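You operate a simulated robot arm through the tools that you are given. There is no shell and no other tool.

You are at the controls of a simulated two-armed robot. One attempt, no reset.

## Task
Set the trough stop at 20 cm with the wooden ruler.
Fine: lint roller out on to the bench, ruler in the trough with its figures facing the aisle, slid up to the end wall; leave it there.

Only the result counts: the job must be done as asked and must still hold three seconds after the hand-in. Knocking over, shifting, dropping, spilling or breaking anything else fails it.

## Robot
Two 7-joint arms with fingered hands on one trunk that stands fixed in place. Base frame: the origin is at the foot of the trunk, x ahead of it, y to its left, z up. Readings come in m, degrees, newtons and seconds.
The left shoulder is at [0.06, 0.138, 0.947], the right one opposite. With the tool pointing down near the work surface each hand reaches from about 0.42 to 0.92 m from the base axis, measured 20 degrees to its own side. Payload 4 kg a hand.
Tool frame (each hand has its own): the origin (TCP) lies between the finger pads and is the grasp point; the fingertips stand 0.036 m ahead of it; z points along the fingers, y is the line along which they close. The gripper opens to 0.12 m; its body begins 0.042 m behind the TCP. The gripper is a hand of 5 fingers: y runs from the thumb to the fingers, the wrist lies at [-0.015, -0.109, -0.2] in the tool frame.
Orientation is that of the tool frame in the base frame, as a unit quaternion [w, x, y, z]. With the fingers straight down and the wrist toward the robot, the tool's x, y and z point along [0, 1, 0], [1, 0, 0] and [0, 0, -1] of the base frame.

## Interface
- The arms move only by the tool arm_command. It takes "left_increments", "right_increments" or both (then of equal length, played together; a hand with none holds still); each is one flat list of numbers, 6 for each row, row after row: the shift along the tool's x, y, z in units of 300 mm (1.0 is 300 mm), then the turn, a rotation vector about the tool's x, y, z in units of 180 degrees (1.0 is 180 degrees). In form: [x, y, z, rx, ry, rz, x, y, z, rx, ry, rz, ...]. A call has 1 to 20 rows; each row is the pose to reach, as a shift and turn from the pose commanded when the call began, along the tool's axes at that moment. A call with a number of a shift or a turn outside -1 to 1 is refused whole. A row lasts 0.2 s, in which the tool goes at most 0.05 m and 8.6 degrees; a call with a longer step from one row to the next is refused whole. Where a pose cannot be reached the arm comes as near as it can. A force on the tool above 40 N (or 10 N above the force at the start of the call, whichever is more), or a blocked arm, ends the call early, and 0.2 s more pass. In this call time passes only in rows, and 0.2 s behind the last. It gives the time, the measured TCP pose, the force on the tool (base axes), the opening and the grip force at its end, in the units of the frame above (readings bear some noise), with the torque about the TCP (base axes, N m) and any sound that the robot's microphone picked up.
- Cameras (640 x 400 px; columns grow to the right, rows downward): "scene" is now at [0.0334, -0.0546, 1.5577]; the picture's right is [-0.65, -0.76, 0.00], its down [-0.55, 0.47, -0.69] and it looks along [0.52, -0.45, -0.73] (base axes); focal length 314 px, centre (320, 200). "left" rides on the left gripper at [-0.069, -0.079, -0.131] in its tool frame; the picture's right is [-0.79, -0.29, 0.55], its down [0.55, -0.73, 0.40] and it looks along [0.29, 0.61, 0.74] (tool axes); focal length 222 px, centre (320, 200). "right" rides on the right gripper at [0.069, -0.079, -0.131] in its tool frame; the picture's right is [-0.78, 0.29, -0.55], its down [-0.55, -0.73, 0.40] and it looks along [-0.29, 0.61, 0.74] (tool axes); focal length 222 px, centre (320, 200). There is no depth. A picture from a camera that has moved, and an enlarged one, comes with that camera's place and axes in the base frame and with its lens. The place of the scene camera against the robot may be out by one fixed shift of up to 0.018 m in any direction.
- snapshot(camera): a new picture of that camera. The clock stands still meanwhile.
- lift_body(by): slides the trunk up (or, below 0, down) by that many m; the arms and the scene camera ride with it, the base frame stays. It gives what a move gives, with no picture.
- move_fingers(index, middle, ring, little, thumb_bend, thumb_turn, hand): sets how far each is bent, from 0 (flat) to 1 (curled in); at 0.3 the hand is open as for a grip, at 0.7 the pads meet at the TCP. One left out holds its place. A second passes; each finger stops where it meets its share of the squeeze, and holds until it gets a number again. It is the only way to open and close the hand. It gives what a move gives, with no picture; readings hold the bend of each and the force on index, middle, ring, little, thumb and palm. thumb_turn goes from beside the hand (0) to across from the fingers (1), as for a grip.
- aim_head(pan, tilt): turns the head with the scene camera to pan (to the left, within 86 degrees either way) and tilt (down, from -29 to 69), counted from straight ahead of the robot. It gives what a move gives.
- enlarge(camera, box): a new picture of the part [left, top, right, bottom] of that camera's present view, enlarged. The clock stands still meanwhile.
- hand_in(): hands the job in; it is judged then, once.

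Places have to be worked out from the pictures, the camera data and where the tool is seen. Open the grippers and draw the arms clear of the work before you hand the job in, unless the task says otherwise.

The tools are called after "Request:" by a JSON object that holds its "op" and its "data". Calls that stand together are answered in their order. arm_command: Moves the arms, as the interface text tells. Its arguments: {"type":"object","properties":{"left_increments":{"type":"array","items":{"type":"number"}},"right_increments":{"type":"array","items":{"type":"number"}}},"required":[]} The other tools are called the same way: lift_body (by) moves the trunk up or down; move_fingers (index, middle, ring, little, thumb_bend, thumb_turn, hand) moves the fingers one by one; aim_head (pan, tilt) turns the head that bears the scene camera; snapshot (camera) takes a picture; enlarge (camera, box) takes an enlarged picture of a part of a camera's view; hand_in () hands the job in.

At the start:

```text
time: 0.0
left_ee_pos: [0.5551, -0.0906, 1.1371]
left_orientation: [0.0, 0.708, 0.706, 0.0]
left_contact_force: [0.4, 0.7, 0.4]
left_moment: [0.01, -0.01, -0.04]
left_gripper_width: 0.1198
left_grip_force: 0.0
left_shape: jaw
left_bend: [0.3, 0.3, 0.3, 0.3, 0.3, 0.97]
left_finger forces: [0.0, 0.1, 0.0, 0.0, 0.1, 0.0]
right_ee_pos: [0.3523, -0.5144, 1.1024]
right_orientation: [0.0, 0.708, 0.706, 0.0]
right_contact_force: [-0.6, 0.8, -0.4]
right_moment: [-0.01, 0.0, 0.02]
right_gripper_width: 0.1194
right_grip_force: 0.0
right_shape: jaw
right_bend: [0.3, 0.3, 0.3, 0.3, 0.3, 0.97]
right_finger forces: [0.0, 0.0, 0.0, 0.0, 0.0, 0.0]
trunk travel left (down, up): [-0.525, 0.065]
head pan, tilt (commanded): [-40.4, 46.5]
```

scene: 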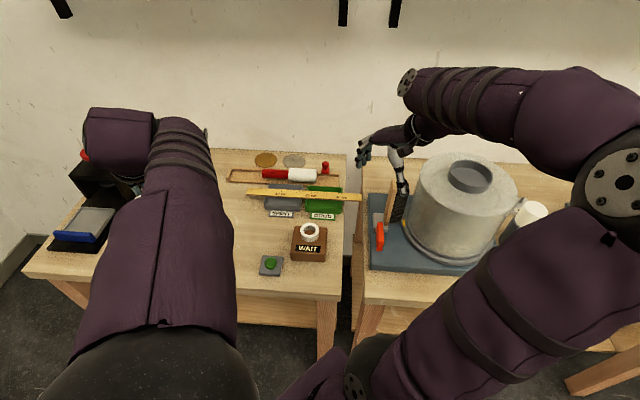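
right: 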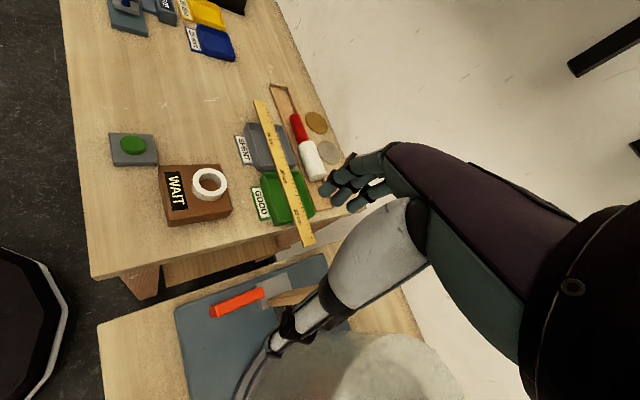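
left: 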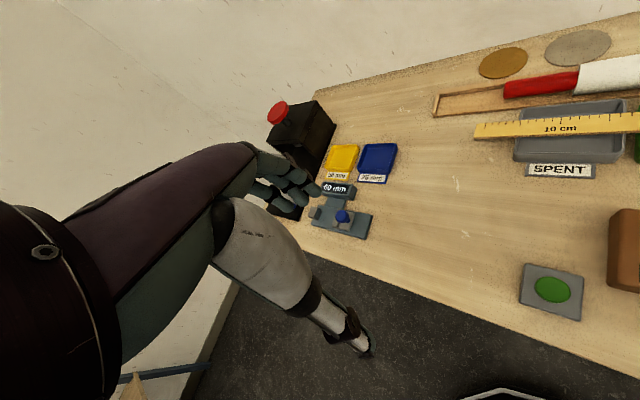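

The pictures show a bench with a wooden trough holding a red/white lint roller, a ruler lying over two trays (SPENT, GOOD), and other items. I take enlarged views to understand the layout before any motion.

Request:
{"op": "enlarge", "data": {"camera": "scene", "box": [210, 130, 370, 230]}}

Request:
{"op": "enlarge", "data": {"camera": "right", "box": [200, 60, 380, 260]}}

Request:
{"op": "enlarge", "data": {"camera": "left", "box": [400, 20, 640, 200]}}

```text
4.00 times, centred on (290, 180) of scene
camera zoom: at [0.0334, -0.0546, 1.5577], right [-0.65, -0.76, 0.0], down [-0.55, 0.47, -0.69], along [0.52, -0.45, -0.73], focal length 1258 px, centre (440, 280)
```

zoom: 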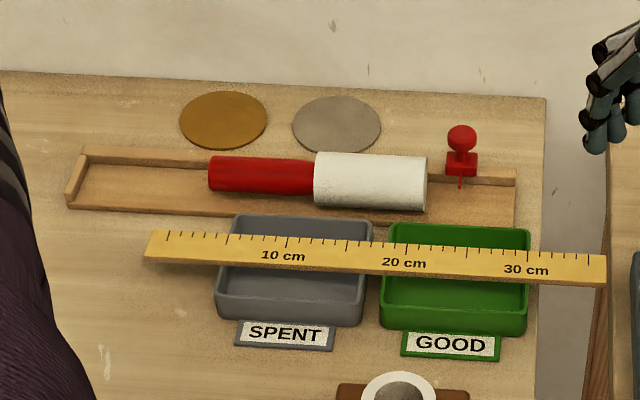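

```text
2.00 times, centred on (290, 160) of right
camera zoom: at [0.2751, -0.4451, 1.233], right [0.29, -0.79, 0.55], down [-0.74, -0.55, -0.4], along [0.61, -0.29, -0.74], focal length 444 px, centre (380, 280)
```

zoom: 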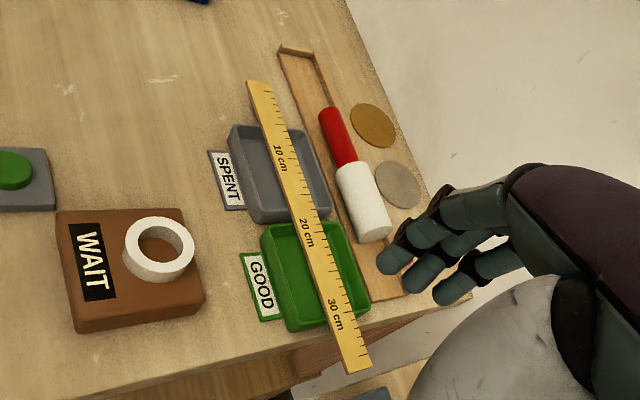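

```text
2.22 times, centred on (520, 110) of left
camera zoom: at [0.477, -0.1586, 1.2681], right [-0.29, -0.78, -0.55], down [-0.73, 0.55, -0.4], along [0.61, 0.29, -0.74], focal length 494 px, centre (-124, 400)
```

zoom: 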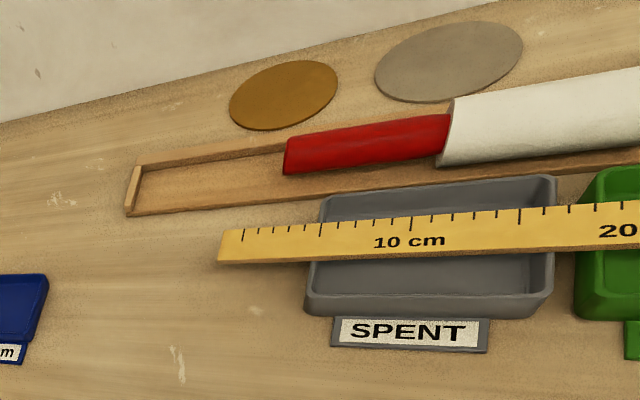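

The bench top seems to lie near z≈0.79, rotated about −40° to the robot, with the trough running away from its end wall at about [0.86, −0.33] toward [0.59, −0.62]. I look closer at the stop, the ruler's zero end and the roller.

Request:
{"op": "enlarge", "data": {"camera": "scene", "box": [300, 150, 364, 190]}}

Request:
{"op": "enlarge", "data": {"camera": "scene", "box": [222, 160, 302, 210]}}

Request:
{"op": "enlarge", "data": {"camera": "left", "box": [430, 50, 640, 180]}}

Request:
{"op": "enlarge", "data": {"camera": "right", "box": [240, 80, 340, 160]}}

```text
10.00 times, centred on (332, 170) of scene
camera zoom: at [0.0334, -0.0546, 1.5577], right [-0.65, -0.76, 0.0], down [-0.55, 0.47, -0.69], along [0.52, -0.45, -0.73], focal length 3145 px, centre (200, 500)
```

zoom: 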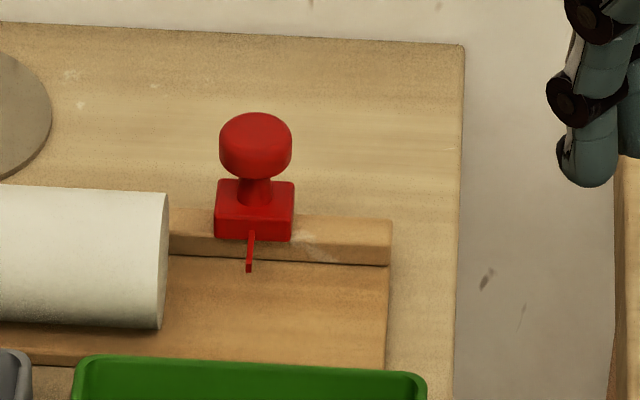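

```text
8.00 times, centred on (262, 185) of scene
camera zoom: at [0.0334, -0.0546, 1.5577], right [-0.65, -0.76, 0.0], down [-0.55, 0.47, -0.69], along [0.52, -0.45, -0.73], focal length 2516 px, centre (784, 320)
```

zoom: 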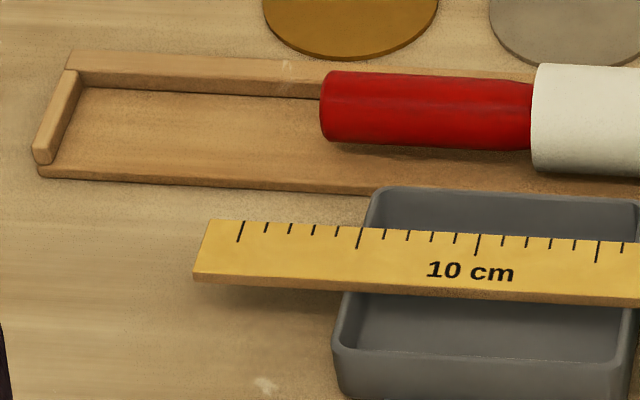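

```text
3.05 times, centred on (535, 115) of left
camera zoom: at [0.477, -0.1586, 1.2681], right [-0.29, -0.78, -0.55], down [-0.73, 0.55, -0.4], along [0.61, 0.29, -0.74], focal length 677 px, centre (-335, 459)
```

zoom: 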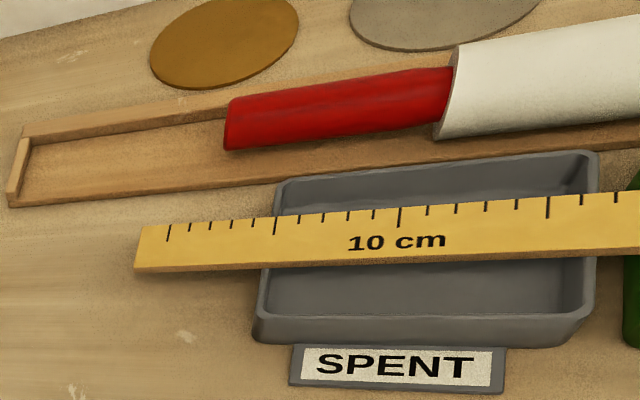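

```text
5.00 times, centred on (290, 120) of right
camera zoom: at [0.2751, -0.4451, 1.233], right [0.29, -0.79, 0.55], down [-0.74, -0.55, -0.4], along [0.61, -0.29, -0.74], focal length 1111 px, centre (470, 600)
```

zoom: 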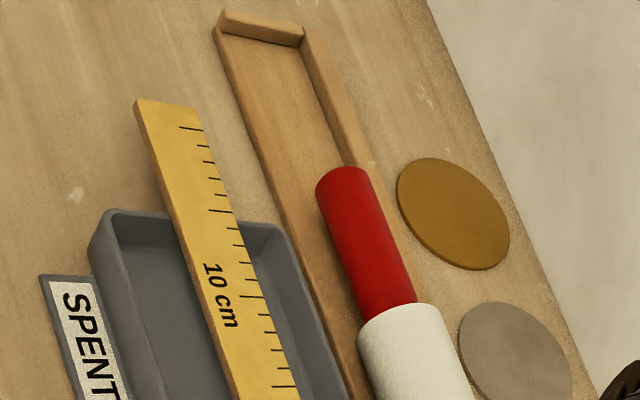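

The ruler's zero tick sits about 1.4 cm in from its end. The stop is a red block with a knob and a pointer needle, riding on the trough's back wall. I move the left arm aside and bring the right hand above the work, turned square to the bench, for a closer look.

Request:
{"op": "arm_command", "data": {"left_increments": [0.13, -0.04, 0, 0, 0, 0, 0.26, -0.08, 0, 0, 0, 0, 0.39, -0.12, 0, 0, 0, 0, 0.52, -0.16, 0, 0, 0, 0, 0.65, -0.2, 0, 0, 0, 0, 0.78, -0.24, 0, 0, 0, 0, 0.9, -0.28, 0, 0, 0, 0, 0.9, -0.28, 0, 0, 0, 0], "right_increments": [0.072, 0.116, 0.022, 0, 0, 0.028, 0.144, 0.231, 0.044, 0, 0, 0.056, 0.217, 0.347, 0.066, 0, 0, 0.084, 0.289, 0.462, 0.088, 0, 0, 0.112, 0.361, 0.578, 0.109, 0, 0, 0.14, 0.434, 0.693, 0.131, 0, 0, 0.168, 0.506, 0.809, 0.153, 0, 0, 0.196, 0.578, 0.924, 0.175, 0, 0, 0.2244]}}

Request:
{"op": "snapshot", "data": {"camera": "right"}}

Request:
{"op": "snapshot", "data": {"camera": "scene"}}

```text
time: 1.8
left_ee_pos: [0.4719, 0.1787, 1.1389]
left_orientation: [0.0, 0.708, 0.706, 0.0]
left_contact_force: [0.1, 0.7, -0.5]
left_moment: [-0.05, -0.01, 0.0]
left_gripper_width: 0.1198
left_grip_force: 0.1
left_shape: jaw
left_bend: [0.3, 0.3, 0.3, 0.3, 0.3, 0.97]
left_finger forces: [0.1, 0.1, 0.0, 0.0, 0.1, 0.0]
right_ee_pos: [0.6323, -0.3398, 1.0498]
right_orientation: [0.001, 0.908, 0.418, -0.001]
right_contact_force: [0.0, 0.1, -0.6]
right_moment: [0.0, -0.01, -0.02]
right_gripper_width: 0.1198
right_grip_force: 0.0
right_shape: jaw
right_bend: [0.3, 0.3, 0.3, 0.3, 0.3, 0.97]
right_finger forces: [0.1, 0.0, 0.1, 0.1, 0.0, 0.0]
trunk travel left (down, up): [-0.525, 0.065]
head pan, tilt (commanded): [-40.4, 46.5]
```

```text
taken
camera right: at [0.618, -0.2366, 1.1811], right [-0.29, -0.78, 0.55], down [-0.92, 0.06, -0.4], along [0.28, -0.62, -0.74], focal length 222 px, centre (320, 200)
```

right: 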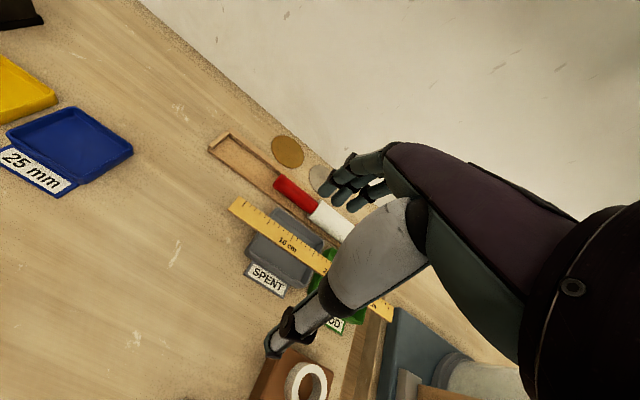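

```text
taken
camera scene: at [0.0348, -0.0542, 1.5577], right [-0.65, -0.76, 0.0], down [-0.55, 0.47, -0.69], along [0.52, -0.45, -0.73], focal length 314 px, centre (320, 200)
```

scene: 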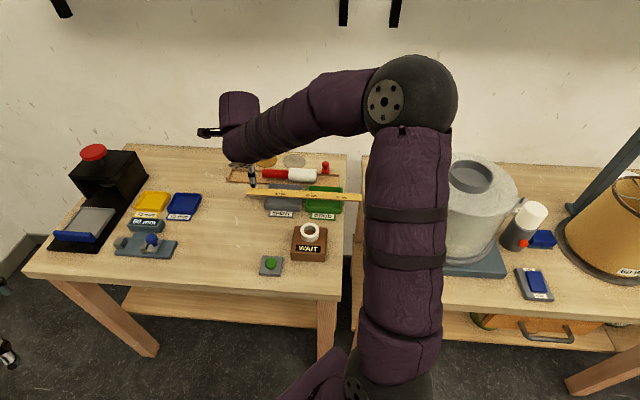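

The right hand is now squared to the bench (tool y = away from the robot). I enlarge the right-camera view to fix positions of the trough, roller and ruler.

Request:
{"op": "enlarge", "data": {"camera": "right", "box": [200, 120, 360, 220]}}

Request:
{"op": "enlarge", "data": {"camera": "scene", "box": [210, 140, 370, 240]}}

```text
4.00 times, centred on (280, 170) of right
camera zoom: at [0.618, -0.2366, 1.1811], right [-0.29, -0.78, 0.55], down [-0.92, 0.06, -0.4], along [0.28, -0.62, -0.74], focal length 888 px, centre (480, 320)
```

zoom: 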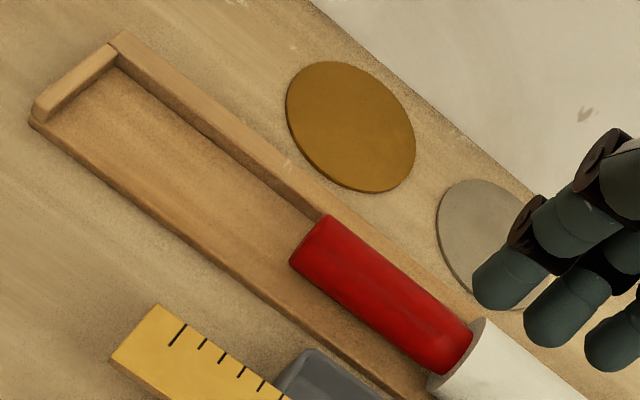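

```text
4.00 times, centred on (290, 190) of scene
camera zoom: at [0.0348, -0.0542, 1.5577], right [-0.65, -0.76, 0.0], down [-0.55, 0.47, -0.69], along [0.52, -0.45, -0.73], focal length 1258 px, centre (440, 240)
```

zoom: 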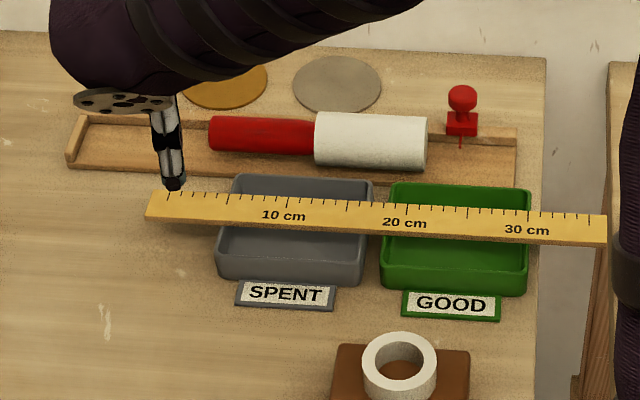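

Triangulating from two right-camera poses, the trough's outer front-left corner is at about [0.880, −0.334, 0.794] (bench z≈0.794), and the bench is yawed very near −45°. I look closely at the hand itself to judge finger shape and reach.

Request:
{"op": "enlarge", "data": {"camera": "right", "box": [240, 130, 480, 370]}}

Request:
{"op": "enlarge", "data": {"camera": "scene", "box": [215, 85, 295, 205]}}

Request:
{"op": "snapshot", "data": {"camera": "left"}}

```text
1.67 times, centred on (360, 250) of right
camera zoom: at [0.618, -0.2366, 1.1811], right [-0.29, -0.78, 0.55], down [-0.92, 0.06, -0.4], along [0.28, -0.62, -0.74], focal length 370 px, centre (253, 117)
```

zoom: 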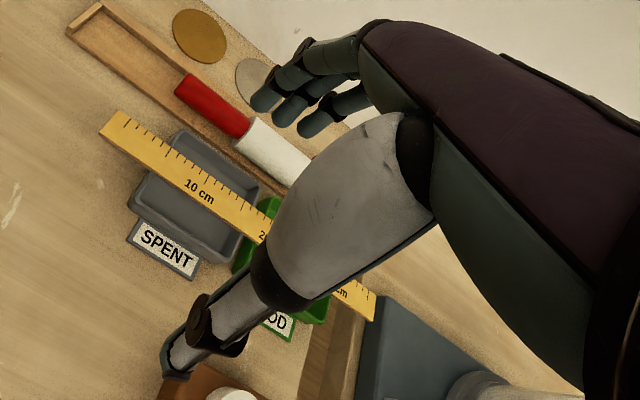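

```text
3.33 times, centred on (255, 145) of scene
camera zoom: at [0.0348, -0.0542, 1.5577], right [-0.65, -0.76, 0.0], down [-0.55, 0.47, -0.69], along [0.52, -0.45, -0.73], focal length 1048 px, centre (537, 383)
```

zoom: 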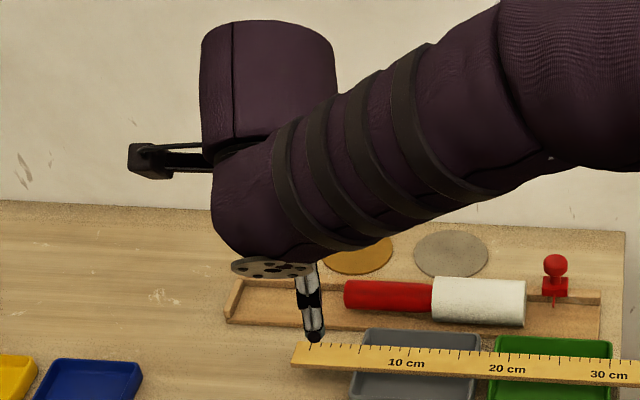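

```text
taken
camera left: at [0.3933, 0.1114, 1.269], right [-0.29, -0.78, -0.55], down [-0.73, 0.55, -0.4], along [0.61, 0.28, -0.74], focal length 222 px, centre (320, 200)
```

left: 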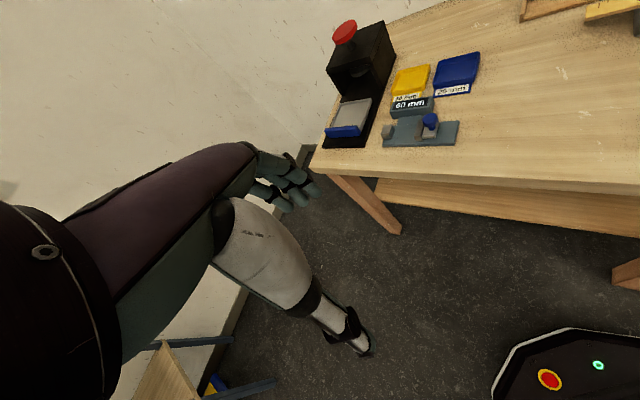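

I test-close the right hand partway in free air to learn its finger geometry and opening before grasping anything.

Request:
{"op": "move_fingers", "data": {"hand": "right", "index": 0.5, "middle": 0.5, "ring": 0.5, "little": 0.5, "thumb_bend": 0.5}}

Request:
{"op": "enlarge", "data": {"camera": "right", "box": [240, 130, 480, 370]}}

Request:
{"op": "enlarge", "data": {"camera": "scene", "box": [215, 125, 295, 205]}}

```text
time: 2.8
left_ee_pos: [0.472, 0.18, 1.1393]
left_orientation: [0.0, 0.708, 0.707, 0.0]
left_contact_force: [-0.3, 0.4, -1.5]
left_moment: [0.03, -0.02, -0.04]
left_gripper_width: 0.1194
left_grip_force: 0.1
left_shape: jaw
left_bend: [0.3, 0.3, 0.3, 0.3, 0.3, 0.97]
left_finger forces: [0.0, 0.1, 0.0, 0.0, 0.0, 0.0]
right_ee_pos: [0.631, -0.3411, 1.0478]
right_orientation: [0.0, 0.908, 0.419, 0.001]
right_contact_force: [0.7, 0.0, -0.5]
right_moment: [-0.03, -0.01, -0.01]
right_gripper_width: 0.0605
right_grip_force: 0.1
right_shape: fingers
right_bend: [0.5, 0.5, 0.5, 0.5, 0.5, 0.97]
right_finger forces: [0.0, 0.0, 0.0, 0.0, 0.0, 0.1]
trunk travel left (down, up): [-0.525, 0.065]
head pan, tilt (commanded): [-40.4, 46.5]
```

```text
1.67 times, centred on (360, 250) of right
camera zoom: at [0.6165, -0.2369, 1.1819], right [-0.29, -0.79, 0.55], down [-0.92, 0.06, -0.4], along [0.28, -0.62, -0.74], focal length 370 px, centre (253, 117)
```

zoom: 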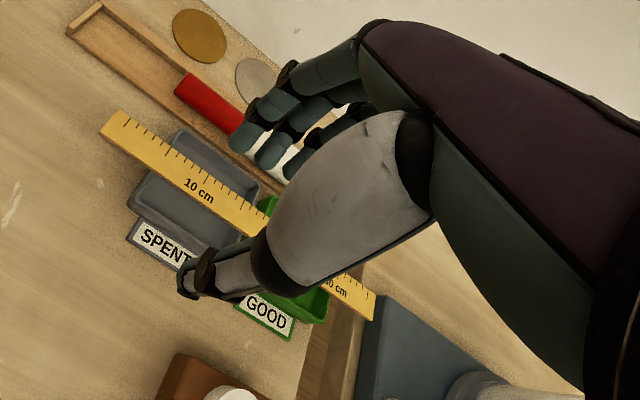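

```text
5.00 times, centred on (255, 165) of scene
camera zoom: at [0.0334, -0.0545, 1.5578], right [-0.65, -0.76, 0.0], down [-0.55, 0.47, -0.69], along [0.52, -0.45, -0.73], focal length 1573 px, centre (645, 375)
```

zoom: 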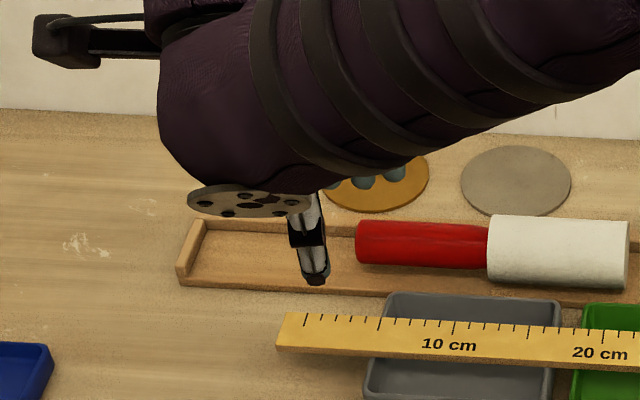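

At bend 0.5 the tips stand ~6 cm apart. The roller axis lies near F≈0.882 (bench frame), i.e. base ≈[0.72, −0.53, 0.825] at the white sleeve. I preset a narrower opening, turn the remaining 4.5° square to the trough and move above the roller at z≈0.96.

Request:
{"op": "arm_command", "data": {"right_increments": [-0.048, 0.106, 0.049, 0, 0, 0.0042, -0.095, 0.213, 0.098, 0, 0, 0.0084, -0.143, 0.319, 0.147, 0, 0, 0.0126, -0.19, 0.425, 0.195, 0, 0, 0.0169, -0.238, 0.532, 0.244, 0, 0, 0.0211, -0.285, 0.638, 0.293, 0, 0, 0.0253]}}

Request:
{"op": "move_fingers", "data": {"hand": "right", "index": 0.44, "middle": 0.44, "ring": 0.44, "little": 0.44, "thumb_bend": 0.49}}

Request:
{"op": "snapshot", "data": {"camera": "right"}}

Request:
{"op": "snapshot", "data": {"camera": "scene"}}

```text
time: 4.2
left_ee_pos: [0.4725, 0.1788, 1.1388]
left_orientation: [-0.001, 0.708, 0.706, 0.001]
left_contact_force: [-0.5, -1.2, 0.5]
left_moment: [0.02, 0.02, 0.0]
left_gripper_width: 0.1199
left_grip_force: 0.1
left_shape: jaw
left_bend: [0.3, 0.3, 0.3, 0.3, 0.3, 0.97]
left_finger forces: [0.0, 0.1, 0.1, 0.1, 0.0, 0.0]
right_ee_pos: [0.7212, -0.5332, 0.9582]
right_orientation: [0.0, 0.924, 0.382, 0.0]
right_contact_force: [0.8, -0.2, 1.0]
right_moment: [0.0, 0.02, -0.02]
right_gripper_width: 0.0603
right_grip_force: 0.1
right_shape: fingers
right_bend: [0.5, 0.5, 0.5, 0.5, 0.5, 0.97]
right_finger forces: [0.1, 0.0, 0.0, 0.1, 0.1, 0.1]
trunk travel left (down, up): [-0.525, 0.065]
head pan, tilt (commanded): [-40.4, 46.5]
```

```text
time: 5.2
left_ee_pos: [0.4727, 0.18, 1.1392]
left_orientation: [0.0, 0.708, 0.707, 0.0]
left_contact_force: [0.8, 0.2, -0.3]
left_moment: [0.01, 0.0, -0.01]
left_gripper_width: 0.1197
left_grip_force: 0.0
left_shape: jaw
left_bend: [0.3, 0.3, 0.3, 0.3, 0.3, 0.97]
left_finger forces: [0.0, 0.0, 0.0, 0.0, 0.0, 0.0]
right_ee_pos: [0.7187, -0.5319, 0.9589]
right_orientation: [0.001, 0.924, 0.383, 0.0]
right_contact_force: [0.5, 0.4, 0.7]
right_moment: [0.05, -0.01, 0.01]
right_gripper_width: 0.0701
right_grip_force: 0.1
right_shape: fingers
right_bend: [0.44, 0.44, 0.44, 0.44, 0.49, 0.97]
right_finger forces: [0.0, 0.0, 0.0, 0.0, 0.0, 0.0]
trunk travel left (down, up): [-0.525, 0.065]
head pan, tilt (commanded): [-40.4, 46.5]
```

```text
taken
camera right: at [0.7138, -0.4263, 1.0915], right [-0.35, -0.76, 0.55], down [-0.91, 0.13, -0.4], along [0.23, -0.64, -0.74], focal length 222 px, centre (320, 200)
```

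right: 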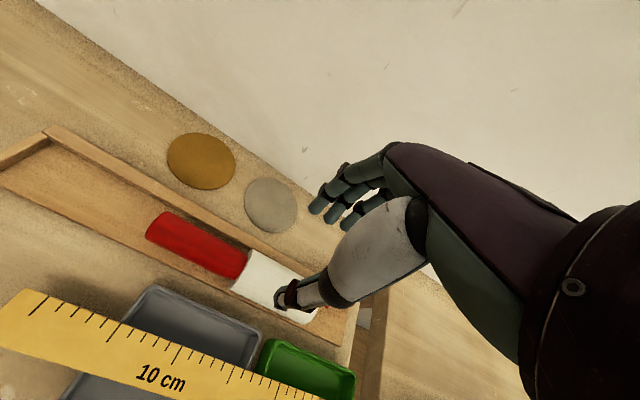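

```text
taken
camera scene: at [0.0335, -0.0545, 1.5578], right [-0.65, -0.76, 0.0], down [-0.55, 0.47, -0.69], along [0.52, -0.45, -0.73], focal length 314 px, centre (320, 200)
```

scene: 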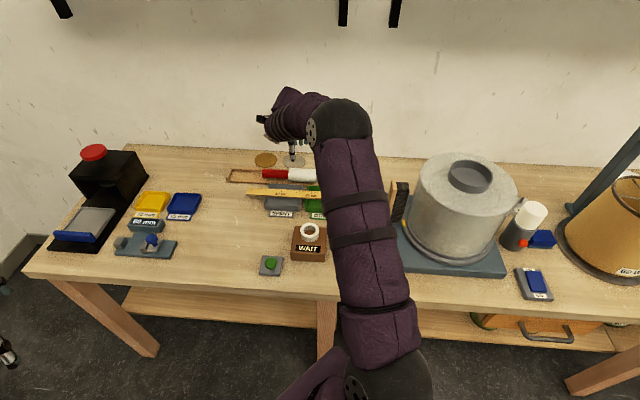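

The hand is above the white sleeve, thumb just in front of it and the fingers beyond the back wall's line. I descend most of the way and check.

Request:
{"op": "arm_command", "data": {"right_increments": [0, 0, 0.08, 0, 0, 0, 0, 0, 0.16, 0, 0, 0, 0, 0, 0.23, 0, 0, 0, 0, 0, 0.28, 0, 0, 0, 0, 0, 0.3, 0, 0, 0]}}

Request:
{"op": "enlarge", "data": {"camera": "right", "box": [160, 130, 420, 360]}}

Request:
{"op": "enlarge", "data": {"camera": "scene", "box": [240, 110, 360, 220]}}

```text
time: 6.4
left_ee_pos: [0.4721, 0.1796, 1.1387]
left_orientation: [0.0, 0.708, 0.707, -0.001]
left_contact_force: [-0.1, -0.7, -0.1]
left_moment: [0.02, 0.05, 0.03]
left_gripper_width: 0.1196
left_grip_force: 0.0
left_shape: jaw
left_bend: [0.3, 0.3, 0.3, 0.3, 0.3, 0.97]
left_finger forces: [0.0, 0.0, 0.0, 0.0, 0.1, 0.0]
right_ee_pos: [0.7201, -0.5298, 0.871]
right_orientation: [0.0, 0.924, 0.382, 0.0]
right_contact_force: [1.1, 0.7, 0.6]
right_moment: [-0.01, 0.01, -0.03]
right_gripper_width: 0.0704
right_grip_force: 0.1
right_shape: fingers
right_bend: [0.44, 0.44, 0.44, 0.44, 0.49, 0.97]
right_finger forces: [0.0, 0.0, 0.0, 0.1, 0.1, 0.0]
trunk travel left (down, up): [-0.525, 0.065]
head pan, tilt (commanded): [-40.4, 46.5]
```

```text
1.74 times, centred on (290, 245) of right
camera zoom: at [0.7144, -0.4252, 1.003], right [-0.35, -0.76, 0.55], down [-0.91, 0.13, -0.4], along [0.23, -0.64, -0.74], focal length 386 px, centre (372, 122)
```

zoom: 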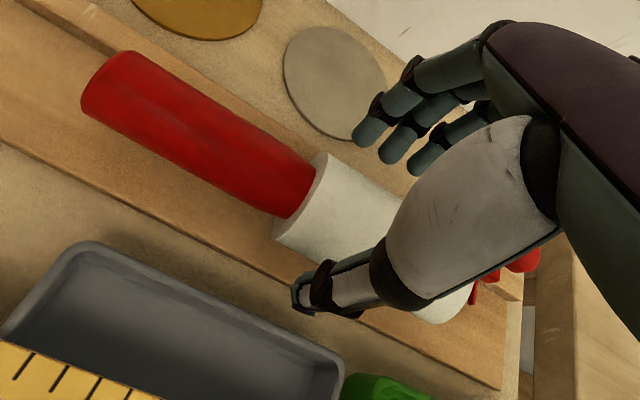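

```text
3.64 times, centred on (300, 165) of scene
camera zoom: at [0.0336, -0.0545, 1.5578], right [-0.65, -0.76, 0.0], down [-0.55, 0.47, -0.69], along [0.52, -0.45, -0.73], focal length 1144 px, centre (393, 327)
```

zoom: 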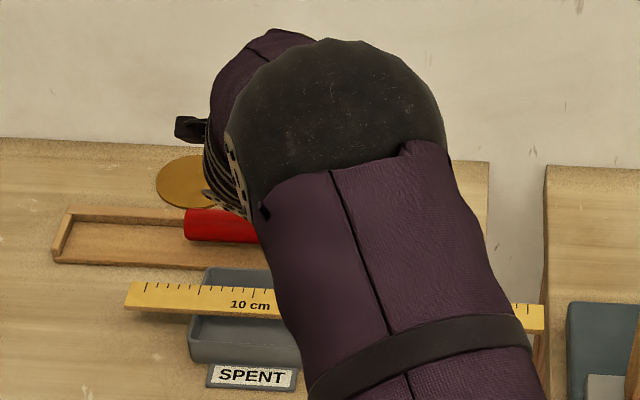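

The sleeve lies centred between thumb and fingers at F≈0.883. I descend the last 2 cm so the tips come to the roller's mid-height, just above the back wall.

Request:
{"op": "arm_command", "data": {"right_increments": [0, 0, 0.025, 0, 0, 0, 0, 0, 0.045, 0, 0, 0, 0, 0, 0.06, 0, 0, 0]}}

Request:
{"op": "enlarge", "data": {"camera": "right", "box": [160, 130, 420, 360]}}

```text
time: 7.2
left_ee_pos: [0.4718, 0.1782, 1.1384]
left_orientation: [0.0, 0.707, 0.707, 0.001]
left_contact_force: [0.1, -1.1, -0.8]
left_moment: [-0.01, 0.0, 0.03]
left_gripper_width: 0.1196
left_grip_force: 0.0
left_shape: jaw
left_bend: [0.3, 0.3, 0.3, 0.3, 0.3, 0.97]
left_finger forces: [0.1, 0.1, 0.0, 0.0, 0.1, 0.0]
right_ee_pos: [0.7206, -0.5301, 0.8529]
right_orientation: [0.001, 0.924, 0.383, 0.0]
right_contact_force: [-0.2, -0.7, 1.0]
right_moment: [0.0, 0.0, 0.01]
right_gripper_width: 0.0702
right_grip_force: 0.1
right_shape: fingers
right_bend: [0.44, 0.44, 0.44, 0.44, 0.49, 0.97]
right_finger forces: [0.0, 0.1, 0.0, 0.1, 0.0, 0.0]
trunk travel left (down, up): [-0.525, 0.065]
head pan, tilt (commanded): [-40.4, 46.5]
```

```text
1.74 times, centred on (290, 245) of right
camera zoom: at [0.715, -0.4253, 0.9848], right [-0.35, -0.76, 0.55], down [-0.91, 0.13, -0.4], along [0.23, -0.64, -0.74], focal length 386 px, centre (372, 122)
```

zoom: 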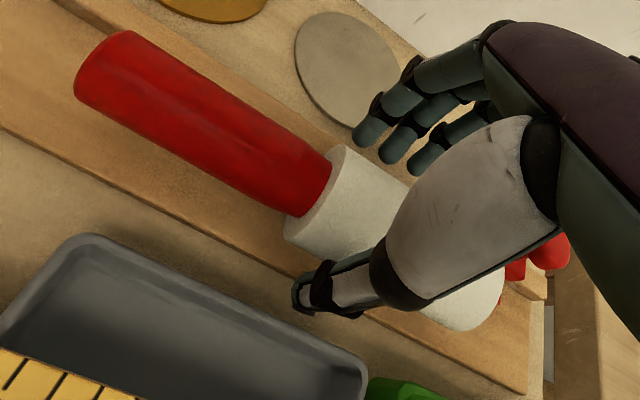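

No contact at z≈0.853; the thumb is at the sleeve's front side and the fingers behind. I close the hand on the roller.

Request:
{"op": "move_fingers", "data": {"hand": "right", "index": 0.58, "middle": 0.58, "ring": 0.58, "little": 0.58, "thumb_bend": 0.58}}

Request:
{"op": "enlarge", "data": {"camera": "right", "box": [160, 130, 420, 360]}}

```text
time: 8.2
left_ee_pos: [0.4717, 0.1789, 1.1381]
left_orientation: [0.0, 0.707, 0.707, -0.001]
left_contact_force: [0.8, -0.4, -0.5]
left_moment: [-0.01, -0.02, -0.01]
left_gripper_width: 0.1197
left_grip_force: 0.1
left_shape: jaw
left_bend: [0.3, 0.3, 0.3, 0.3, 0.3, 0.97]
left_finger forces: [0.1, 0.0, 0.0, 0.1, 0.0, 0.0]
right_ee_pos: [0.7223, -0.5315, 0.8544]
right_orientation: [0.001, 0.924, 0.383, 0.0]
right_contact_force: [12.9, -12.4, 8.3]
right_moment: [-0.85, -0.46, 0.24]
right_gripper_width: 0.0536
right_grip_force: 15.3
right_shape: fingers
right_bend: [0.51, 0.52, 0.53, 0.57, 0.55, 0.97]
right_finger forces: [7.1, 7.4, 14.4, 0.1, 2.3, 0.1]
trunk travel left (down, up): [-0.525, 0.065]
head pan, tilt (commanded): [-40.4, 46.5]
```

```text
1.74 times, centred on (290, 245) of right
camera zoom: at [0.7155, -0.4265, 0.9862], right [-0.35, -0.76, 0.55], down [-0.91, 0.13, -0.4], along [0.23, -0.64, -0.74], focal length 386 px, centre (372, 122)
```

zoom: 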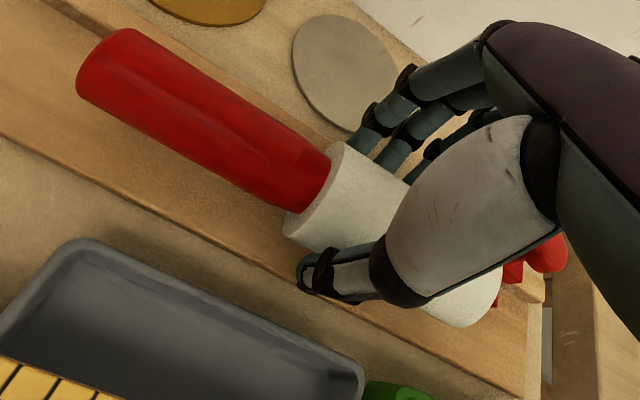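

Net push on the hand is about 18 N away from me plus 8 N up, located at the fingertips, so the fingers may be hooking the trough's back wall rather than just the roller. I zoom in on the contact before doing more.

Request:
{"op": "enlarge", "data": {"camera": "right", "box": [270, 150, 370, 250]}}

Request:
{"op": "enlarge", "data": {"camera": "right", "box": [340, 200, 440, 300]}}

```text
4.00 times, centred on (320, 200) of right
camera zoom: at [0.7155, -0.4265, 0.9862], right [-0.35, -0.76, 0.55], down [-0.91, 0.13, -0.4], along [0.23, -0.64, -0.74], focal length 888 px, centre (320, 200)
```

zoom: 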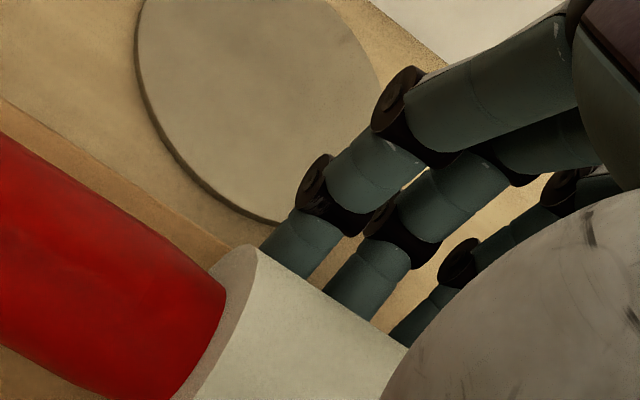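

```text
4.00 times, centred on (390, 250) of right
camera zoom: at [0.7155, -0.4265, 0.9862], right [-0.35, -0.76, 0.55], down [-0.91, 0.13, -0.4], along [0.23, -0.64, -0.74], focal length 888 px, centre (40, 0)
```

zoom: 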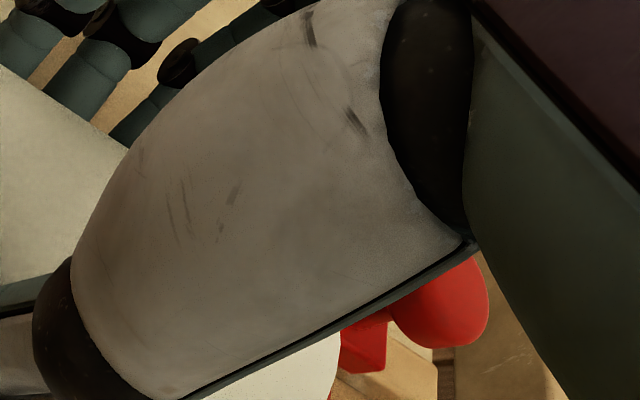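

I check with the scene camera whether the trough has shifted under that load.

Request:
{"op": "enlarge", "data": {"camera": "scene", "box": [222, 160, 302, 210]}}

Request:
{"op": "enlarge", "data": {"camera": "scene", "box": [300, 150, 364, 190]}}

```text
8.00 times, centred on (262, 185) of scene
camera zoom: at [0.034, -0.0552, 1.5578], right [-0.65, -0.76, 0.0], down [-0.55, 0.47, -0.69], along [0.52, -0.45, -0.73], focal length 2516 px, centre (784, 320)
```

zoom: 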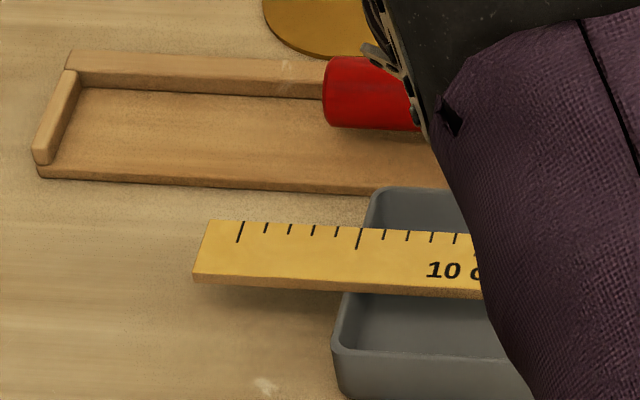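

```text
10.00 times, centred on (332, 170) of scene
camera zoom: at [0.034, -0.0552, 1.5578], right [-0.65, -0.76, 0.0], down [-0.55, 0.47, -0.69], along [0.52, -0.45, -0.73], focal length 3145 px, centre (200, 500)
```

zoom: 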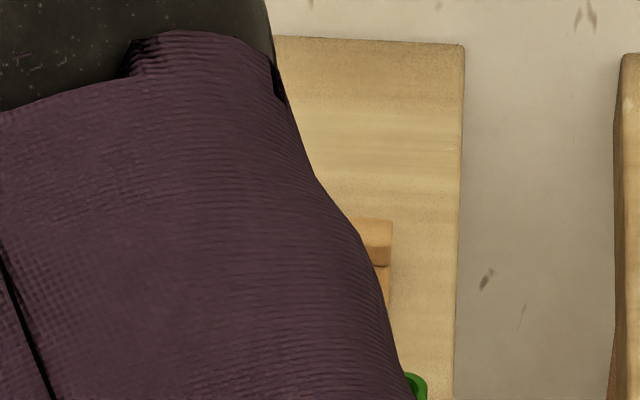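

The trough has not moved, and the evidence fits the fingertips catching the back wall's outer top edge. I open to the earlier preset, raise the hand ~8 mm so the tips clear the wall, and will regrip at the roller's mid-height.

Request:
{"op": "move_fingers", "data": {"hand": "right", "index": 0.44, "middle": 0.44, "ring": 0.44, "little": 0.44, "thumb_bend": 0.49}}

Request:
{"op": "arm_command", "data": {"right_increments": [0, 0, -0.014, 0, 0, 0, 0, 0, -0.027, 0, 0, 0]}}

Request:
{"op": "enlarge", "data": {"camera": "scene", "box": [222, 160, 302, 210]}}

Request:
{"op": "enlarge", "data": {"camera": "right", "box": [160, 130, 420, 360]}}

```text
time: 9.2
left_ee_pos: [0.4707, 0.1795, 1.1396]
left_orientation: [-0.001, 0.708, 0.706, 0.0]
left_contact_force: [0.1, 0.0, 0.4]
left_moment: [-0.02, -0.05, -0.03]
left_gripper_width: 0.1197
left_grip_force: 0.0
left_shape: jaw
left_bend: [0.3, 0.3, 0.3, 0.3, 0.3, 0.97]
left_finger forces: [0.0, 0.0, 0.1, 0.0, 0.0, 0.0]
right_ee_pos: [0.721, -0.53, 0.8522]
right_orientation: [0.0, 0.924, 0.383, 0.001]
right_contact_force: [0.1, -0.3, 0.2]
right_moment: [0.0, 0.02, -0.01]
right_gripper_width: 0.0707
right_grip_force: 0.1
right_shape: fingers
right_bend: [0.44, 0.44, 0.44, 0.44, 0.49, 0.97]
right_finger forces: [0.0, 0.1, 0.0, 0.1, 0.0, 0.0]
trunk travel left (down, up): [-0.525, 0.065]
head pan, tilt (commanded): [-40.4, 46.5]
```

```text
time: 9.8
left_ee_pos: [0.4709, 0.1805, 1.1387]
left_orientation: [0.0, 0.708, 0.706, 0.0]
left_contact_force: [-0.1, 0.6, -1.4]
left_moment: [0.0, -0.02, 0.05]
left_gripper_width: 0.1198
left_grip_force: 0.1
left_shape: jaw
left_bend: [0.3, 0.3, 0.3, 0.3, 0.3, 0.97]
left_finger forces: [0.0, 0.0, 0.0, 0.1, 0.0, 0.0]
right_ee_pos: [0.7201, -0.5304, 0.8613]
right_orientation: [0.0, 0.924, 0.383, 0.0]
right_contact_force: [-0.4, -0.1, 0.1]
right_moment: [-0.01, 0.0, -0.02]
right_gripper_width: 0.0707
right_grip_force: 0.1
right_shape: fingers
right_bend: [0.44, 0.44, 0.44, 0.44, 0.49, 0.97]
right_finger forces: [0.1, 0.1, 0.1, 0.0, 0.0, 0.1]
trunk travel left (down, up): [-0.525, 0.065]
head pan, tilt (commanded): [-40.4, 46.5]
```

```text
8.00 times, centred on (262, 185) of scene
camera zoom: at [0.0335, -0.0545, 1.5577], right [-0.65, -0.76, 0.0], down [-0.55, 0.47, -0.69], along [0.52, -0.45, -0.73], focal length 2516 px, centre (784, 320)
```

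zoom: 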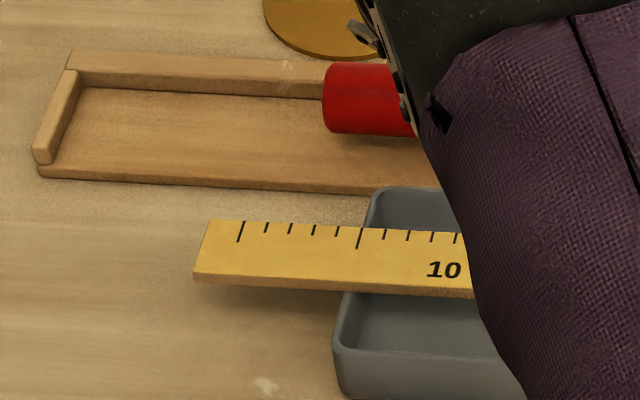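

```text
1.74 times, centred on (290, 245) of right
camera zoom: at [0.7145, -0.4255, 0.9931], right [-0.35, -0.76, 0.55], down [-0.91, 0.13, -0.4], along [0.23, -0.64, -0.74], focal length 386 px, centre (372, 122)
```

zoom: 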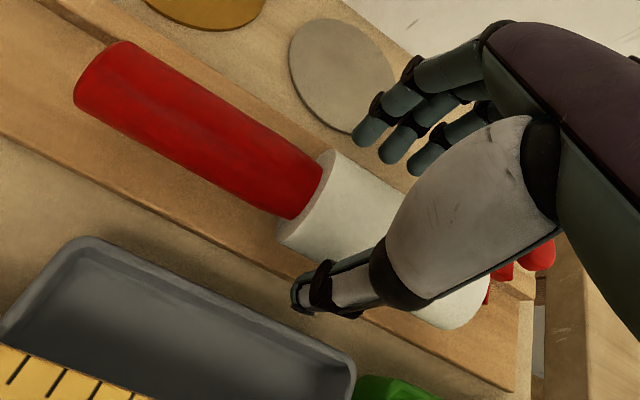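

The roller now rests against the back wall (axis F≈0.887). I shift the hand 3 mm forward to centre on it and close again.

Request:
{"op": "arm_command", "data": {"right_increments": [0, 0.01, 0, 0, 0, 0]}}

Request:
{"op": "move_fingers", "data": {"hand": "right", "index": 0.56, "middle": 0.56, "ring": 0.56, "little": 0.56, "thumb_bend": 0.58}}

Request:
{"op": "enlarge", "data": {"camera": "right", "box": [160, 130, 420, 360]}}

Request:
{"op": "enlarge", "data": {"camera": "scene", "box": [222, 160, 302, 210]}}

```text
time: 10.2
left_ee_pos: [0.4715, 0.1799, 1.1385]
left_orientation: [0.0, 0.708, 0.707, 0.0]
left_contact_force: [0.3, -1.0, 0.1]
left_moment: [0.0, 0.04, -0.04]
left_gripper_width: 0.1194
left_grip_force: 0.0
left_shape: jaw
left_bend: [0.3, 0.3, 0.3, 0.3, 0.3, 0.97]
left_finger forces: [0.0, 0.1, 0.0, 0.1, 0.0, 0.0]
right_ee_pos: [0.7231, -0.532, 0.8604]
right_orientation: [0.001, 0.924, 0.383, -0.001]
right_contact_force: [0.4, 0.7, -0.1]
right_moment: [-0.01, -0.01, 0.01]
right_gripper_width: 0.0706
right_grip_force: 0.0
right_shape: fingers
right_bend: [0.44, 0.44, 0.44, 0.44, 0.49, 0.97]
right_finger forces: [0.0, 0.0, 0.1, 0.1, 0.0, 0.0]
trunk travel left (down, up): [-0.525, 0.065]
head pan, tilt (commanded): [-40.4, 46.5]
```

```text
time: 11.2
left_ee_pos: [0.4728, 0.179, 1.139]
left_orientation: [-0.001, 0.707, 0.707, 0.001]
left_contact_force: [0.3, 0.7, 0.3]
left_moment: [-0.03, 0.01, -0.01]
left_gripper_width: 0.1194
left_grip_force: 0.1
left_shape: jaw
left_bend: [0.3, 0.3, 0.3, 0.3, 0.3, 0.97]
left_finger forces: [0.0, 0.0, 0.0, 0.1, 0.1, 0.0]
right_ee_pos: [0.7239, -0.5329, 0.8612]
right_orientation: [0.0, 0.924, 0.382, 0.0]
right_contact_force: [-0.5, 0.0, 0.2]
right_moment: [0.0, -0.04, 0.1]
right_gripper_width: 0.0493
right_grip_force: 3.8
right_shape: fingers
right_bend: [0.55, 0.54, 0.56, 0.56, 0.54, 0.97]
right_finger forces: [1.4, 2.7, 0.0, 0.0, 4.0, 0.0]
trunk travel left (down, up): [-0.525, 0.065]
head pan, tilt (commanded): [-40.4, 46.5]
```

```text
1.74 times, centred on (290, 245) of right
camera zoom: at [0.7168, -0.4278, 0.9929], right [-0.35, -0.76, 0.55], down [-0.91, 0.13, -0.4], along [0.23, -0.64, -0.74], focal length 386 px, centre (372, 122)
```

zoom: 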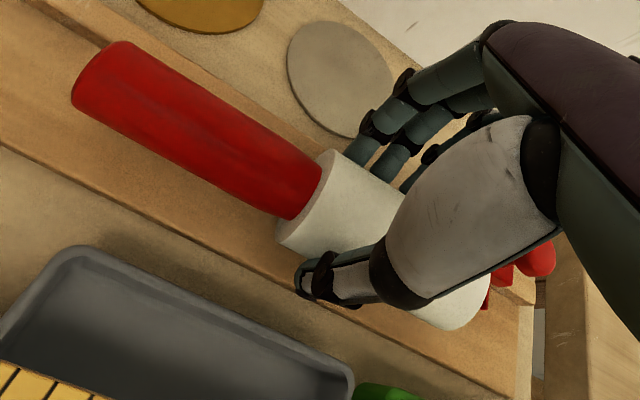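

```text
8.00 times, centred on (262, 185) of scene
camera zoom: at [0.0335, -0.0545, 1.5577], right [-0.65, -0.76, 0.0], down [-0.55, 0.47, -0.69], along [0.52, -0.45, -0.73], focal length 2516 px, centre (784, 320)
```

zoom: 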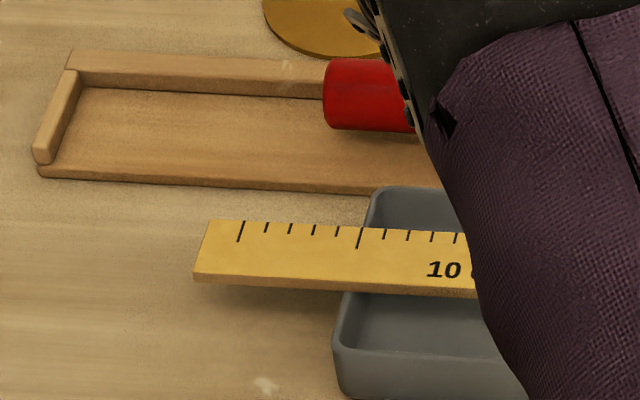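

Clean grip now: net external force ≈0, opposing forces about 4 N, width 4.9 cm. I tighten a little for a secure hold.

Request:
{"op": "move_fingers", "data": {"hand": "right", "index": 0.6, "middle": 0.6, "ring": 0.6, "little": 0.6, "thumb_bend": 0.6}}

Request:
{"op": "enlarge", "data": {"camera": "right", "box": [160, 130, 420, 360]}}

```text
time: 12.2
left_ee_pos: [0.4719, 0.1796, 1.1385]
left_orientation: [-0.001, 0.708, 0.706, 0.0]
left_contact_force: [-1.0, 0.0, -0.5]
left_moment: [-0.01, -0.01, 0.01]
left_gripper_width: 0.1194
left_grip_force: 0.2
left_shape: jaw
left_bend: [0.3, 0.3, 0.3, 0.3, 0.3, 0.97]
left_finger forces: [0.1, 0.1, 0.1, 0.0, 0.0, 0.0]
right_ee_pos: [0.7226, -0.5331, 0.8616]
right_orientation: [0.0, 0.924, 0.382, -0.001]
right_contact_force: [3.3, -3.0, 3.2]
right_moment: [-0.27, -0.15, 0.13]
right_gripper_width: 0.0432
right_grip_force: 8.8
right_shape: fingers
right_bend: [0.58, 0.55, 0.59, 0.6, 0.56, 0.97]
right_finger forces: [2.4, 6.9, 1.8, 0.1, 6.1, 0.0]
trunk travel left (down, up): [-0.525, 0.065]
head pan, tilt (commanded): [-40.4, 46.5]
```

```text
1.74 times, centred on (290, 245) of right
camera zoom: at [0.717, -0.428, 0.9934], right [-0.35, -0.76, 0.55], down [-0.91, 0.13, -0.4], along [0.23, -0.64, -0.74], focal length 386 px, centre (372, 122)
```

zoom: 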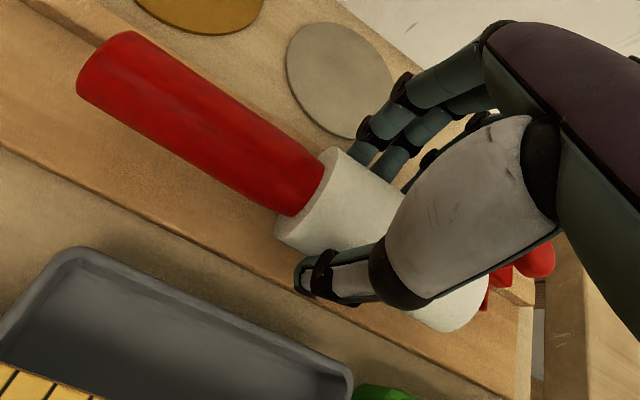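

Grip is 8.8 N with a small wall rub. I lift gently by 4 cm and check that the roller comes along.

Request:
{"op": "arm_command", "data": {"right_increments": [0, 0, -0.01, 0, 0, 0, 0, 0, -0.03, 0, 0, 0, 0, 0, -0.06, 0, 0, 0, 0, 0, -0.1, 0, 0, 0, 0, 0, -0.14, 0, 0, 0]}}

Request:
{"op": "snapshot", "data": {"camera": "right"}}

Request:
{"op": "enlarge", "data": {"camera": "scene", "box": [210, 110, 370, 230]}}

```text
time: 13.4
left_ee_pos: [0.4719, 0.1788, 1.1385]
left_orientation: [0.0, 0.708, 0.706, 0.0]
left_contact_force: [0.2, 0.0, 0.7]
left_moment: [-0.02, 0.0, 0.01]
left_gripper_width: 0.1198
left_grip_force: 0.0
left_shape: jaw
left_bend: [0.3, 0.3, 0.3, 0.3, 0.3, 0.97]
left_finger forces: [0.1, 0.0, 0.1, 0.0, 0.0, 0.0]
right_ee_pos: [0.7219, -0.5324, 0.902]
right_orientation: [0.0, 0.924, 0.383, 0.0]
right_contact_force: [-0.1, -0.5, -1.2]
right_moment: [0.02, 0.02, -0.01]
right_gripper_width: 0.0435
right_grip_force: 5.9
right_shape: fingers
right_bend: [0.58, 0.58, 0.59, 0.6, 0.56, 0.96]
right_finger forces: [2.7, 1.9, 1.2, 0.1, 5.8, 0.0]
trunk travel left (down, up): [-0.525, 0.065]
head pan, tilt (commanded): [-40.4, 46.5]
```

```text
taken
camera right: at [0.7164, -0.4281, 1.0346], right [-0.35, -0.76, 0.55], down [-0.91, 0.13, -0.4], along [0.23, -0.64, -0.74], focal length 222 px, centre (320, 200)
```

right: 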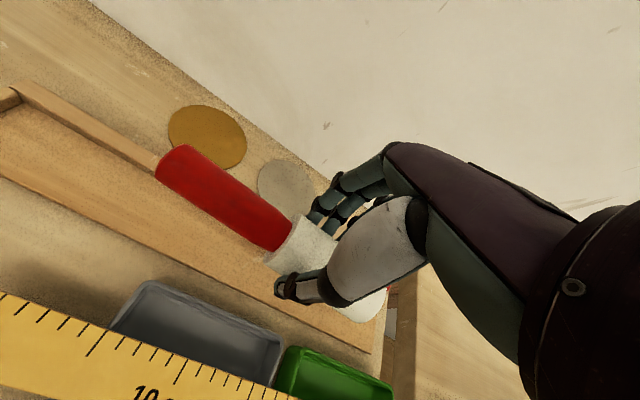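

```text
3.33 times, centred on (290, 170) of scene
camera zoom: at [0.0334, -0.0545, 1.5577], right [-0.65, -0.76, 0.0], down [-0.55, 0.47, -0.69], along [0.52, -0.45, -0.73], focal length 1048 px, centre (420, 300)
```

zoom: 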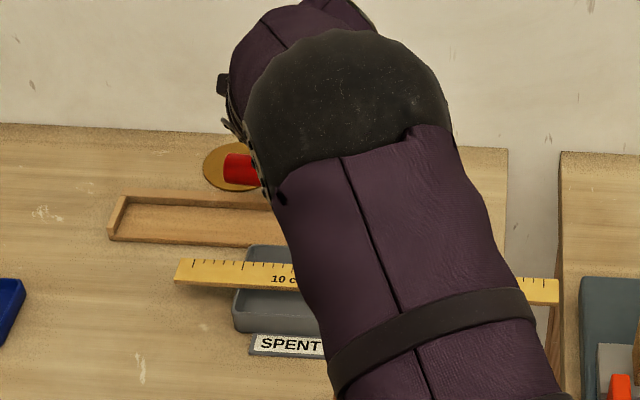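

The roller is lifted cleanly (about 1.2 N of weight, no moment). I raise it and carry it to the free bench area near [0.644, −0.248].

Request:
{"op": "arm_command", "data": {"right_increments": [0, 0, -0.08, 0, 0, 0, 0.02, -0.035, -0.16, 0, 0, 0, 0.06, -0.107, -0.233, 0, 0, 0, 0.12, -0.21, -0.233, 0, 0, 0, 0.19, -0.334, -0.233, 0, 0, 0, 0.26, -0.458, -0.233, 0, 0, 0, 0.33, -0.58, -0.233, 0, 0, 0, 0.39, -0.686, -0.233, 0, 0, 0, 0.44, -0.774, -0.233, 0, 0, 0, 0.475, -0.835, -0.233, 0, 0, 0, 0.487, -0.857, -0.233, 0, 0, 0]}}

Request:
{"op": "snapshot", "data": {"camera": "right"}}

Request:
{"op": "snapshot", "data": {"camera": "scene"}}

Request:
{"op": "snapshot", "data": {"camera": "left"}}

```text
time: 15.8
left_ee_pos: [0.4718, 0.179, 1.139]
left_orientation: [0.0, 0.708, 0.706, 0.0]
left_contact_force: [0.5, -0.4, 0.8]
left_moment: [0.01, -0.01, 0.0]
left_gripper_width: 0.1194
left_grip_force: 0.0
left_shape: jaw
left_bend: [0.3, 0.3, 0.3, 0.3, 0.3, 0.97]
left_finger forces: [0.0, 0.0, 0.0, 0.0, 0.0, 0.0]
right_ee_pos: [0.6439, -0.2489, 0.9723]
right_orientation: [0.0, 0.924, 0.381, 0.0]
right_contact_force: [-0.6, -0.3, -0.2]
right_moment: [0.03, 0.04, -0.04]
right_gripper_width: 0.0434
right_grip_force: 5.7
right_shape: fingers
right_bend: [0.58, 0.58, 0.59, 0.6, 0.56, 0.96]
right_finger forces: [2.8, 1.8, 1.2, 0.1, 5.7, 0.0]
trunk travel left (down, up): [-0.525, 0.065]
head pan, tilt (commanded): [-40.4, 46.5]
```

```text
taken
camera right: at [0.6376, -0.1434, 1.1045], right [-0.35, -0.76, 0.55], down [-0.91, 0.13, -0.4], along [0.23, -0.64, -0.74], focal length 222 px, centre (320, 200)
```

right: 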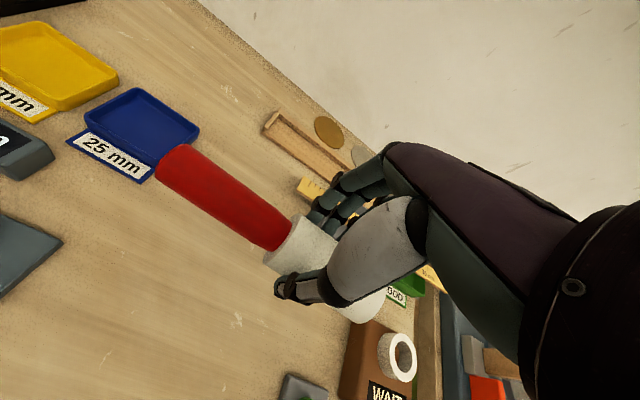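

```text
taken
camera scene: at [0.0336, -0.0544, 1.5577], right [-0.65, -0.76, 0.0], down [-0.55, 0.47, -0.69], along [0.52, -0.45, -0.73], focal length 314 px, centre (320, 200)
```

scene: 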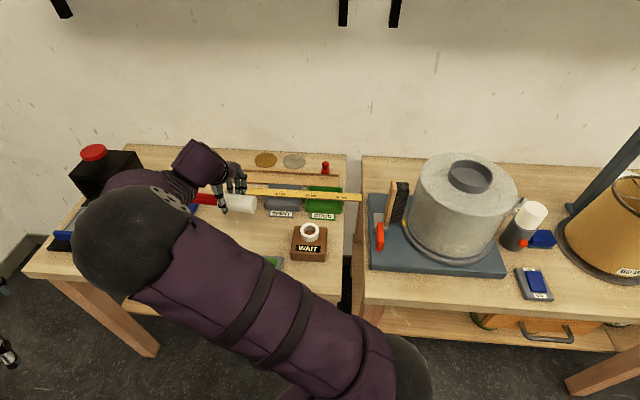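

```text
taken
camera left: at [0.3924, 0.1109, 1.2695], right [-0.29, -0.78, -0.55], down [-0.73, 0.55, -0.4], along [0.61, 0.29, -0.74], focal length 222 px, centre (320, 200)
```

left: 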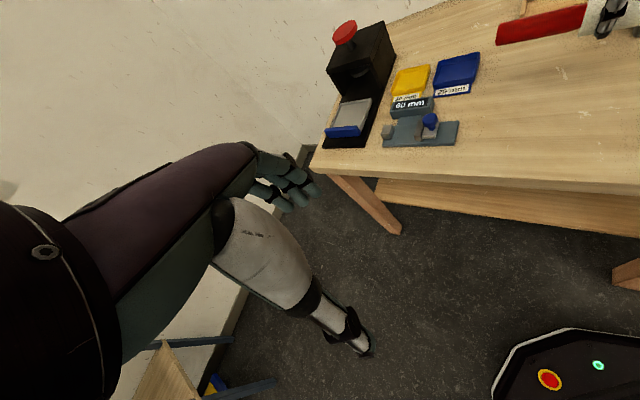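

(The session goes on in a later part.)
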